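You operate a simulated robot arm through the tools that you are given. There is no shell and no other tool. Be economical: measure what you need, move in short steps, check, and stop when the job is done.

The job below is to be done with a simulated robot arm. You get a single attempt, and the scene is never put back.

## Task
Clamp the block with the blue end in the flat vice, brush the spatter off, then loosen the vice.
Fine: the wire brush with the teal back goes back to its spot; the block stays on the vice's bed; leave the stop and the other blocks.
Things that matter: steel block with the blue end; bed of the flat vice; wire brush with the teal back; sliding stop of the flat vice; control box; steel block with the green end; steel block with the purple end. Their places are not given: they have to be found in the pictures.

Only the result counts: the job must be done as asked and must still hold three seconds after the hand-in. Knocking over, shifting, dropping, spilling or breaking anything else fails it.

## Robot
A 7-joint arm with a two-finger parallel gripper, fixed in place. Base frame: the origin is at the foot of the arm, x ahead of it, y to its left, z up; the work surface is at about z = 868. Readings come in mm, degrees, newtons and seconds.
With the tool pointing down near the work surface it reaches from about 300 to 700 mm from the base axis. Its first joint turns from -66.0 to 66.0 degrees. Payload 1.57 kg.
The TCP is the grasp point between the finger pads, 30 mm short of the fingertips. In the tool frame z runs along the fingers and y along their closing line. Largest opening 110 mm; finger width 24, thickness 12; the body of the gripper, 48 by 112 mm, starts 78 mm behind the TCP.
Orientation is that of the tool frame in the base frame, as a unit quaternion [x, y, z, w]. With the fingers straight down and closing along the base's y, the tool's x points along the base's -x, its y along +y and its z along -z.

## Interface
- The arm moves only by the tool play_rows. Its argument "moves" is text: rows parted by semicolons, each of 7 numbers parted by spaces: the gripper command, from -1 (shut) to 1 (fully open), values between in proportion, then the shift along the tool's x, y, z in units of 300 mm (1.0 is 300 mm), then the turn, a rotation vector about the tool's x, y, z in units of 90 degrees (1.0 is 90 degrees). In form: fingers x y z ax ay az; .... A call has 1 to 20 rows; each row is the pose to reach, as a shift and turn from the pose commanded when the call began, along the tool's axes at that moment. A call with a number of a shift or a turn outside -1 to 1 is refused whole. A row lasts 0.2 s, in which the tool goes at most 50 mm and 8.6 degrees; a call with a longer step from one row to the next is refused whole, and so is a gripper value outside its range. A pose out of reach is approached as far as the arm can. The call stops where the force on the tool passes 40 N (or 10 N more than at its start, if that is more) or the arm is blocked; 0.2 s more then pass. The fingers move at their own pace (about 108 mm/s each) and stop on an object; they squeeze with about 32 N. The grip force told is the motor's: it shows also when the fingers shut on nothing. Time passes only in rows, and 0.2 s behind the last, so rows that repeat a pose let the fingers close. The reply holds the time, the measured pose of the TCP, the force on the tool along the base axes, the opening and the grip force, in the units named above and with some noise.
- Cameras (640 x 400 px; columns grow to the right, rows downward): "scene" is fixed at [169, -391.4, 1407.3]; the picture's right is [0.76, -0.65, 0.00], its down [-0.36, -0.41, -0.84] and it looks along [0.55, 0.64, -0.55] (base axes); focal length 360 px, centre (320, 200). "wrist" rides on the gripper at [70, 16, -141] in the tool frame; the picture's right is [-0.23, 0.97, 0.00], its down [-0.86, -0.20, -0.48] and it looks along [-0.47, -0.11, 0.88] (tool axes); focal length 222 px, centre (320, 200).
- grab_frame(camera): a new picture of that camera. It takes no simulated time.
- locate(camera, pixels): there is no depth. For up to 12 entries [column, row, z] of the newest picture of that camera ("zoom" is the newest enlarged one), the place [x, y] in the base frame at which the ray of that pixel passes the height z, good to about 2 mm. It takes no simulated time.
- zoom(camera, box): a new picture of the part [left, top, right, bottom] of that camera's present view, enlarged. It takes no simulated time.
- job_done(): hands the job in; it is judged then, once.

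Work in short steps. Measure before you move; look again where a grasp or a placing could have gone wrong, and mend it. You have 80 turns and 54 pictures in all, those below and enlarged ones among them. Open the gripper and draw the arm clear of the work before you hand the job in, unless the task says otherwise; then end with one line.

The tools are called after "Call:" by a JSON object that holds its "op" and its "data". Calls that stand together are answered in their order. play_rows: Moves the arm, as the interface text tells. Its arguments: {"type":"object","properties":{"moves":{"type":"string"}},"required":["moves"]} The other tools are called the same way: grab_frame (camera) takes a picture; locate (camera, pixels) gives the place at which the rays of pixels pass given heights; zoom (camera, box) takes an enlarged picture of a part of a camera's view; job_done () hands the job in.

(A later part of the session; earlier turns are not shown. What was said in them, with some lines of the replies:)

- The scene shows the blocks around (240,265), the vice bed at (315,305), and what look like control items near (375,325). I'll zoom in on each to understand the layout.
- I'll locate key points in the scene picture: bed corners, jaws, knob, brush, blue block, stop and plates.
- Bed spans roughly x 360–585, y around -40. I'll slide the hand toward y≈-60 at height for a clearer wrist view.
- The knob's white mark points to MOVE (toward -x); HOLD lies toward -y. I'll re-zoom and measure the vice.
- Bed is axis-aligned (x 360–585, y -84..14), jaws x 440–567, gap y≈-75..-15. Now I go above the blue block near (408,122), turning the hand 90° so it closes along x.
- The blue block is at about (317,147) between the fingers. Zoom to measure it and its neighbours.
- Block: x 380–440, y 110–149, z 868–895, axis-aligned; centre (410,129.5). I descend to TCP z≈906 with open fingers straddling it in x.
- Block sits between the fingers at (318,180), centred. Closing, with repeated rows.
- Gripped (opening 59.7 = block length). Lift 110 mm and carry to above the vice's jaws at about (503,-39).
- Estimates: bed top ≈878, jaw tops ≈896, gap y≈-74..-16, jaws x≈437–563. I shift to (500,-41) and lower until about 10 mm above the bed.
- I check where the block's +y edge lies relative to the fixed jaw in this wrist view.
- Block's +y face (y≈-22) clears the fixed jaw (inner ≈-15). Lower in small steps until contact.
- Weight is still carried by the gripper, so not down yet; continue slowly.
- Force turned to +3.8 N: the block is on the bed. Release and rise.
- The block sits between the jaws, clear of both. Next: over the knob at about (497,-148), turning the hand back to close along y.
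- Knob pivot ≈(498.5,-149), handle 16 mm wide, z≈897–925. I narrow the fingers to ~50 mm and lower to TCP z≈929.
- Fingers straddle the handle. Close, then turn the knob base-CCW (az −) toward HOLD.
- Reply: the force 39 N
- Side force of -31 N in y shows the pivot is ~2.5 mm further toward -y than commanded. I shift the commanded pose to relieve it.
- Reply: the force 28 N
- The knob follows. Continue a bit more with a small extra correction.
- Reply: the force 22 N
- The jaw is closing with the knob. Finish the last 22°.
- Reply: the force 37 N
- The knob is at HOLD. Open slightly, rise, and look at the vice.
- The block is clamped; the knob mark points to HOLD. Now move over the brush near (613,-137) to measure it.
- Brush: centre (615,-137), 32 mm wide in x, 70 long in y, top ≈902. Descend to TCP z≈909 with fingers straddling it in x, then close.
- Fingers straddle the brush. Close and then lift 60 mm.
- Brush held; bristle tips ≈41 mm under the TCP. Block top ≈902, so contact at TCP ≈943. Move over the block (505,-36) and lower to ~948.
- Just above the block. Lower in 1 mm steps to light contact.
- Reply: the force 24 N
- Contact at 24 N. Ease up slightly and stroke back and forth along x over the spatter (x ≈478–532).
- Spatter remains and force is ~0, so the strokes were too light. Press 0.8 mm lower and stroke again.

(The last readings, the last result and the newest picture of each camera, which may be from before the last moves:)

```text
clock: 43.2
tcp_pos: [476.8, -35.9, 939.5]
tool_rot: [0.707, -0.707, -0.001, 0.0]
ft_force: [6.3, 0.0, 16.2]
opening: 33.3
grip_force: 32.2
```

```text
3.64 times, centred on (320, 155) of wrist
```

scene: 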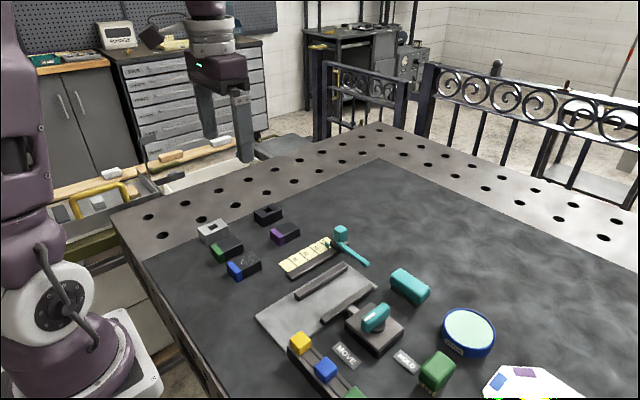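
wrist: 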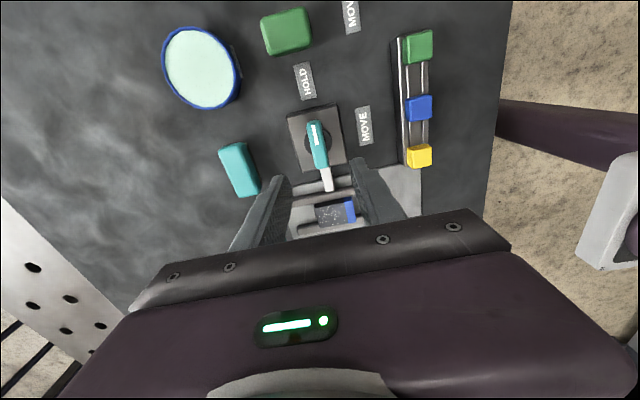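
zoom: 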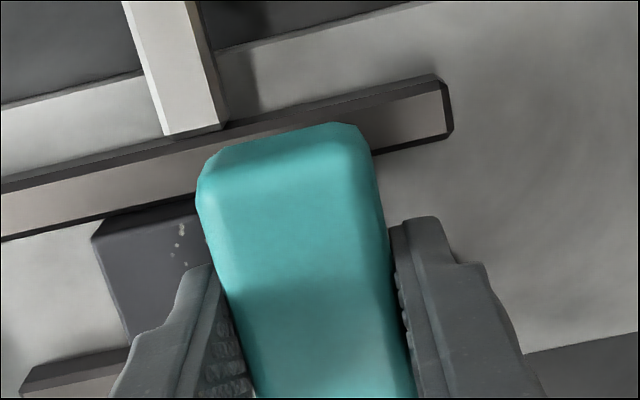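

With ~16 N most spatter comes off. Keep stroking at this pressure.

Call:
{"op": "play_rows", "data": {"moves": "-1 0 -0.03 0 0 0 0; -1 0 -0.06 0 0 0 0; -1 0 -0.09 0 0 0 0; -1 0 -0.12 0 0 0 0; -1 0 -0.15 0 0 0 0; -1 0 -0.18 0 0 0 0; -1 0 -0.15 0 0 0 0; -1 0 -0.12 0 0 0 0; -1 0 -0.09 0 0 0 0; -1 0 -0.06 0 0 0 0; -1 0 -0.03 0 0 0 0; -1 0 0 0 0 0 0; -1 0 -0.03 0 0 0 0; -1 0 -0.06 0 0 0 0; -1 0 -0.09 0 0 0 0; -1 0 -0.12 0 0 0 0; -1 0 -0.15 0 0 0 0; -1 0 -0.18 0 0 0 0; -1 0 -0.18 0 0 0 0"}}

Call:
{"op": "zoom", "data": {"camera": "scene", "box": [280, 225, 400, 315]}}

```text
clock: 47.2
tcp_pos: [532.8, -34.7, 941.5]
tool_rot: [-0.707, 0.707, 0.0, 0.0]
ft_force: [0.0, -0.4, -1.2]
opening: 33.1
grip_force: 31.5
```

```text
4.44 times, centred on (340, 270) of scene
```

zoom: 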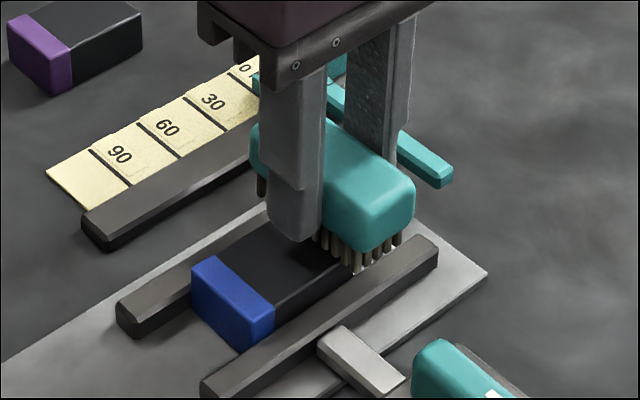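

The visible part is clean. Raise 45 mm and look at the whole top.

Call:
{"op": "play_rows", "data": {"moves": "-1 0 0 -0.1 0 0 0; -1 0 0 -0.15 0 0 0; -1 -0.0 -0.1 -0.15 0 0 0; -1 0 -0.1 -0.15 0 0 0"}}

Call:
{"op": "zoom", "data": {"camera": "scene", "box": [280, 225, 400, 315]}}

```text
clock: 48.2
tcp_pos: [563.5, -36.5, 985.3]
tool_rot: [-0.707, 0.707, 0.0, 0.001]
ft_force: [-0.9, -0.6, -0.4]
opening: 32.9
grip_force: 32.2
```

```text
4.44 times, centred on (340, 270) of scene
```

zoom: 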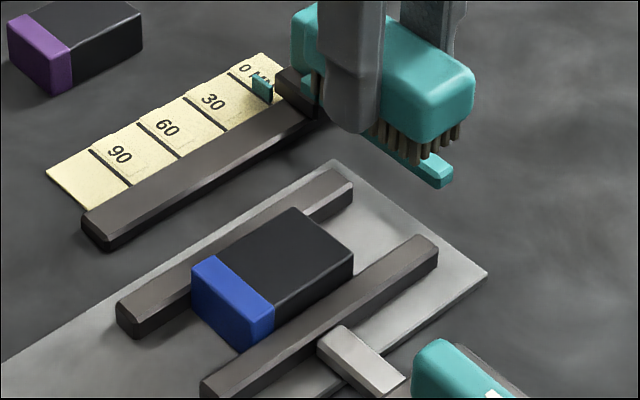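

Top is fully clean. Return the brush to its spot (exact reverse of the commanded shifts) and lower it.

Call:
{"op": "play_rows", "data": {"moves": "-1 0.08 -0.04 0 0 0 0; -1 0.17 -0.09 0 0 0 0; -1 0.26 -0.14 0 0 0 0; -1 0.335 -0.177 0 0 0 0; -1 0.335 -0.177 0 0 0 0; -1 0.335 -0.177 0.1 0 0 0; -1 0.335 -0.177 0.19 0 0 0; -1 0.335 -0.177 0.23 0 0 0; -1 0.335 -0.177 0.245 0 0 0; -1 0.335 -0.177 0.251 0 0 0; -1 0.335 -0.177 0.251 0 0 0; -1 0.335 -0.177 0.251 0 0 0"}}

```text
clock: 50.8
tcp_pos: [615.0, -137.7, 909.1]
tool_rot: [-0.707, 0.707, 0.0, 0.001]
ft_force: [0.2, 0.5, -0.8]
opening: 33.0
grip_force: 31.7
```

At (615,-137.7,909), about 1 mm above the table. Lower the last millimetre, open, and rise.

Call:
{"op": "play_rows", "data": {"moves": "-1 0 0 0.002 0 0 0; -1 0 0 0.003 0 0 0; -1 0 0 0.003 0 0 0; 0 0 0 0.003 0 0 0; 0.3 0 0 0.003 0 0 0; 0.3 0 0 0.003 0 0 0; 0.3 0 0 -0.1 0 0 0; 0.3 0 0 -0.22 0 0 0; 0.3 0 0 -0.35 0 0 0; 0.3 0 0 -0.45 0 0 0; 0.3 0 0 -0.45 0 0 0"}}

Call:
{"op": "zoom", "data": {"camera": "wrist", "box": [240, 60, 420, 200]}}

Call:
{"op": "locate", "data": {"camera": "zoom", "pixels": [[320, 200, 905]]}}

```text
clock: 53.2
tcp_pos: [614.3, -136.3, 1045.3]
tool_rot: [0.707, -0.707, 0.0, 0.0]
ft_force: [0.9, 0.5, -1.3]
opening: 71.4
grip_force: 0.1
```

```text
2.86 times, centred on (330, 130) of wrist
```

zoom: 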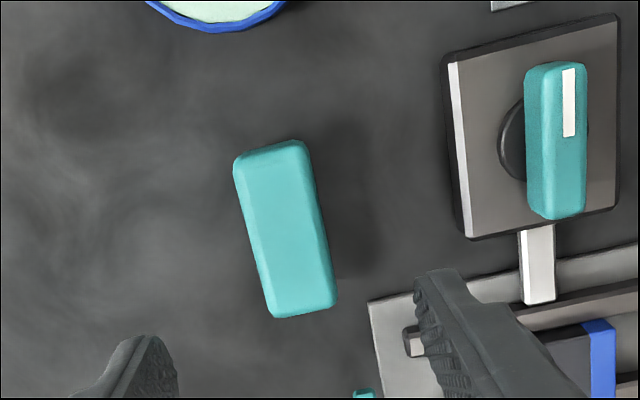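

```text
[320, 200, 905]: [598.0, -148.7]
```

Brush is back at its spot. Now go to the knob pivot (≈500,-150), fingers closing along x, opening 50 mm, and lower to z≈929.

Call:
{"op": "play_rows", "data": {"moves": "-0.1 0.02 0.13 0 0 0 0; -0.1 0.04 0.26 0 0 0 0; -0.1 0.045 0.383 0 0 0 0; -0.1 0.045 0.383 0 0 0 0; -0.1 0.045 0.383 0.13 0 0 0; -0.1 0.045 0.383 0.26 0 0 0; -0.1 0.045 0.383 0.35 0 0 0; -0.1 0.045 0.383 0.387 0 0 0; -0.1 0.045 0.383 0.387 0 0 0"}}

Call:
{"op": "zoom", "data": {"camera": "scene", "box": [310, 255, 430, 345]}}

```text
clock: 55.2
tcp_pos: [500.0, -148.9, 928.9]
tool_rot: [-0.707, 0.707, -0.001, 0.0]
ft_force: [0.1, 1.0, 0.4]
opening: 49.5
grip_force: 0.1
```

```text
4.44 times, centred on (370, 300) of scene
```

zoom: 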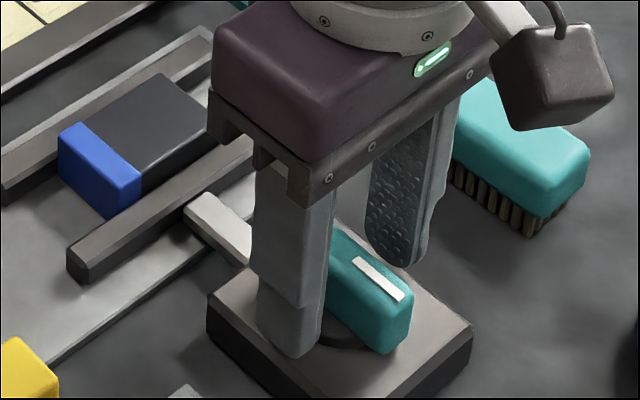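

Fingers straddle the handle. Close and check the force before turning.

Call:
{"op": "play_rows", "data": {"moves": "-1 0 0 0 0 0 0; -1 0 0 0 0 0 0; -1 0 0 0 0 0 0; -1 0 0 0 0 0 0"}}

```text
clock: 56.2
tcp_pos: [499.2, -149.4, 928.8]
tool_rot: [-0.707, 0.707, 0.001, -0.001]
ft_force: [-6.4, 0.1, -3.8]
opening: 17.8
grip_force: 32.4
```

Small residual force. Turn back (az +) in part and check.

Call:
{"op": "play_rows", "data": {"moves": "-1 0 0 0 0 0 0.08; -1 0 0 0 0 0 0.16; -1 0 0 0 0 0 0.24; -1 0 0 0 0 0 0.32; -1 0 0 0 0 0 0.32"}}

```text
clock: 57.4
tcp_pos: [499.7, -148.1, 929.2]
tool_rot: [-0.509, 0.861, 0.001, 0.0]
ft_force: [-2.2, 8.7, -26.1]
opening: 17.8
grip_force: 32.9
```

Call:
{"op": "play_rows", "data": {"moves": "-1 0 0 0.002 0 0 0.08; -1 0 0 0.002 0 0 0.16; -1 0 0 0.002 0 0 0.24; -1 0 0 0.002 0 0 0.32; -1 0 0 0.002 0 0 0.32"}}

```text
clock: 58.6
tcp_pos: [499.9, -150.9, 928.3]
tool_rot: [-0.278, 0.961, -0.001, 0.001]
ft_force: [-3.6, 15.5, 6.3]
opening: 18.0
grip_force: 32.4
```

Call:
{"op": "play_rows", "data": {"moves": "-1 0 0 0 0 0 0.08; -1 0 0 0 0 0 0.16; -1 0 0 0 0 0 0.24; -1 0 0 0 0 0 0.32; -1 0 0 0 0 0 0.36; -1 0 0 0 0 0 0.36"}}

Call:
{"op": "zoom", "data": {"camera": "scene", "box": [290, 255, 430, 345]}}

```text
clock: 60.0
tcp_pos: [500.8, -150.0, 928.8]
tool_rot: [-0.001, 1.0, 0.0, 0.0]
ft_force: [-2.8, 14.4, 18.8]
opening: 18.3
grip_force: 33.2
```

```text
4.44 times, centred on (360, 300) of scene
```

zoom: 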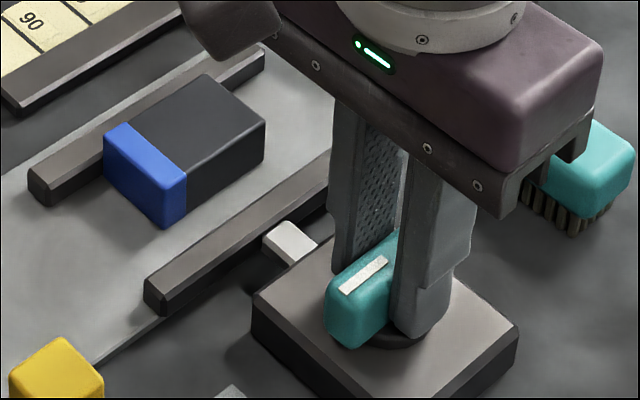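

The jaw has opened and the knob is back at MOVE. Release, rise, and back away from the work.

Call:
{"op": "play_rows", "data": {"moves": "-0.1 0 0 0 0 0 0; -0.1 0 0 0 0 0 0; -0.1 0 0 0 0 0 0; -0.1 0 0 -0.1 0 0 0; -0.1 0 0 -0.22 0 0 0; -0.1 0 0 -0.36 0 0 0; 0.5 0 0 -0.5 0 0 0; 0.8 0.1 0.1 -0.64 0 0 0; 1 0.2 0.24 -0.75 0 0 0; 1 0.3 0.38 -0.75 0 0 0; 1 0.3 0.52 -0.75 0 0 0; 1 0.3 0.6 -0.75 0 0 0; 1 0.3 0.6 -0.75 0 0 0"}}

Call:
{"op": "grab_frame", "data": {"camera": "scene"}}

Call:
{"op": "zoom", "data": {"camera": "scene", "box": [260, 225, 440, 355]}}

Call:
{"op": "locate", "data": {"camera": "scene", "pixels": [[410, 284, 900]]}}

```text
refused: row 8 steps farther than a row can; nothing moved
```

```text
9 pictures are left
```

scene: 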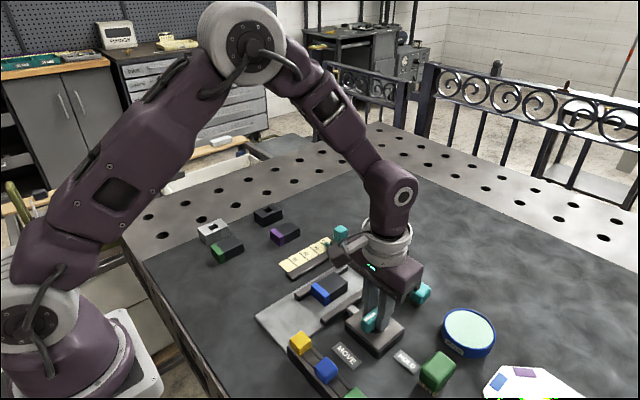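

```text
3.08 times, centred on (350, 290) of scene
```

zoom: 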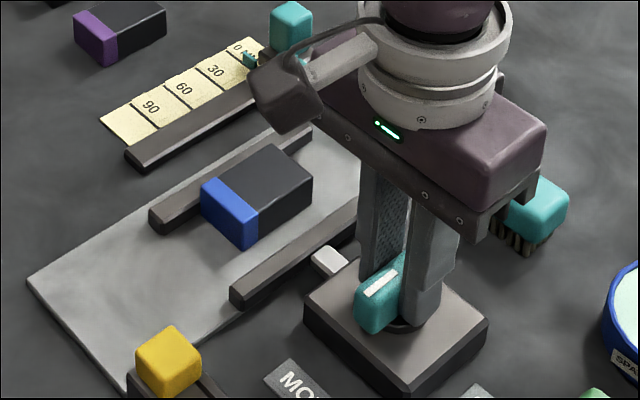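

```text
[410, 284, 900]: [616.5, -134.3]
```

The call was refused for one over-long step (nothing moved); I repeat it with shorter steps.

Call:
{"op": "play_rows", "data": {"moves": "-0.1 0 0 0 0 0 0; -0.1 0 0 0 0 0 0; -0.1 0 0 0 0 0 0; -0.1 0 0 -0.1 0 0 0; -0.1 0 0 -0.22 0 0 0; -0.1 0 0 -0.36 0 0 0; 0.5 0 0 -0.5 0 0 0; 0.8 0.08 0.08 -0.58 0 0 0; 1 0.14 0.2 -0.64 0 0 0; 1 0.2 0.32 -0.68 0 0 0; 1 0.26 0.44 -0.7 0 0 0; 1 0.3 0.56 -0.7 0 0 0; 1 0.3 0.6 -0.7 0 0 0; 1 0.3 0.6 -0.7 0 0 0"}}

Call:
{"op": "zoom", "data": {"camera": "scene", "box": [260, 225, 440, 355]}}

```text
clock: 63.0
tcp_pos: [410.5, 30.4, 1138.5]
tool_rot: [-0.001, 1.0, -0.001, 0.0]
ft_force: [0.0, -0.1, 0.2]
opening: 110.0
grip_force: 0.0
```

```text
3.08 times, centred on (350, 290) of scene
```

zoom: 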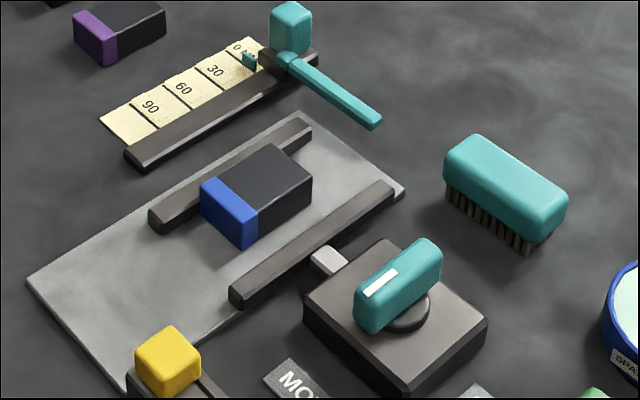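

The last picture shows the clean block on the bed, the jaw open, the knob at MOVE, the brush back on its spot and the stop still at 0. The arm is clear, so I hand in.

Call:
{"op": "job_done", "data": {}}

```text
The job is handed in.
```

The blue-ended block was clamped, brushed clean and released. It rests on the bed of the loosened vice, the brush is back on its spot, and I left the stop and the other blocks alone.
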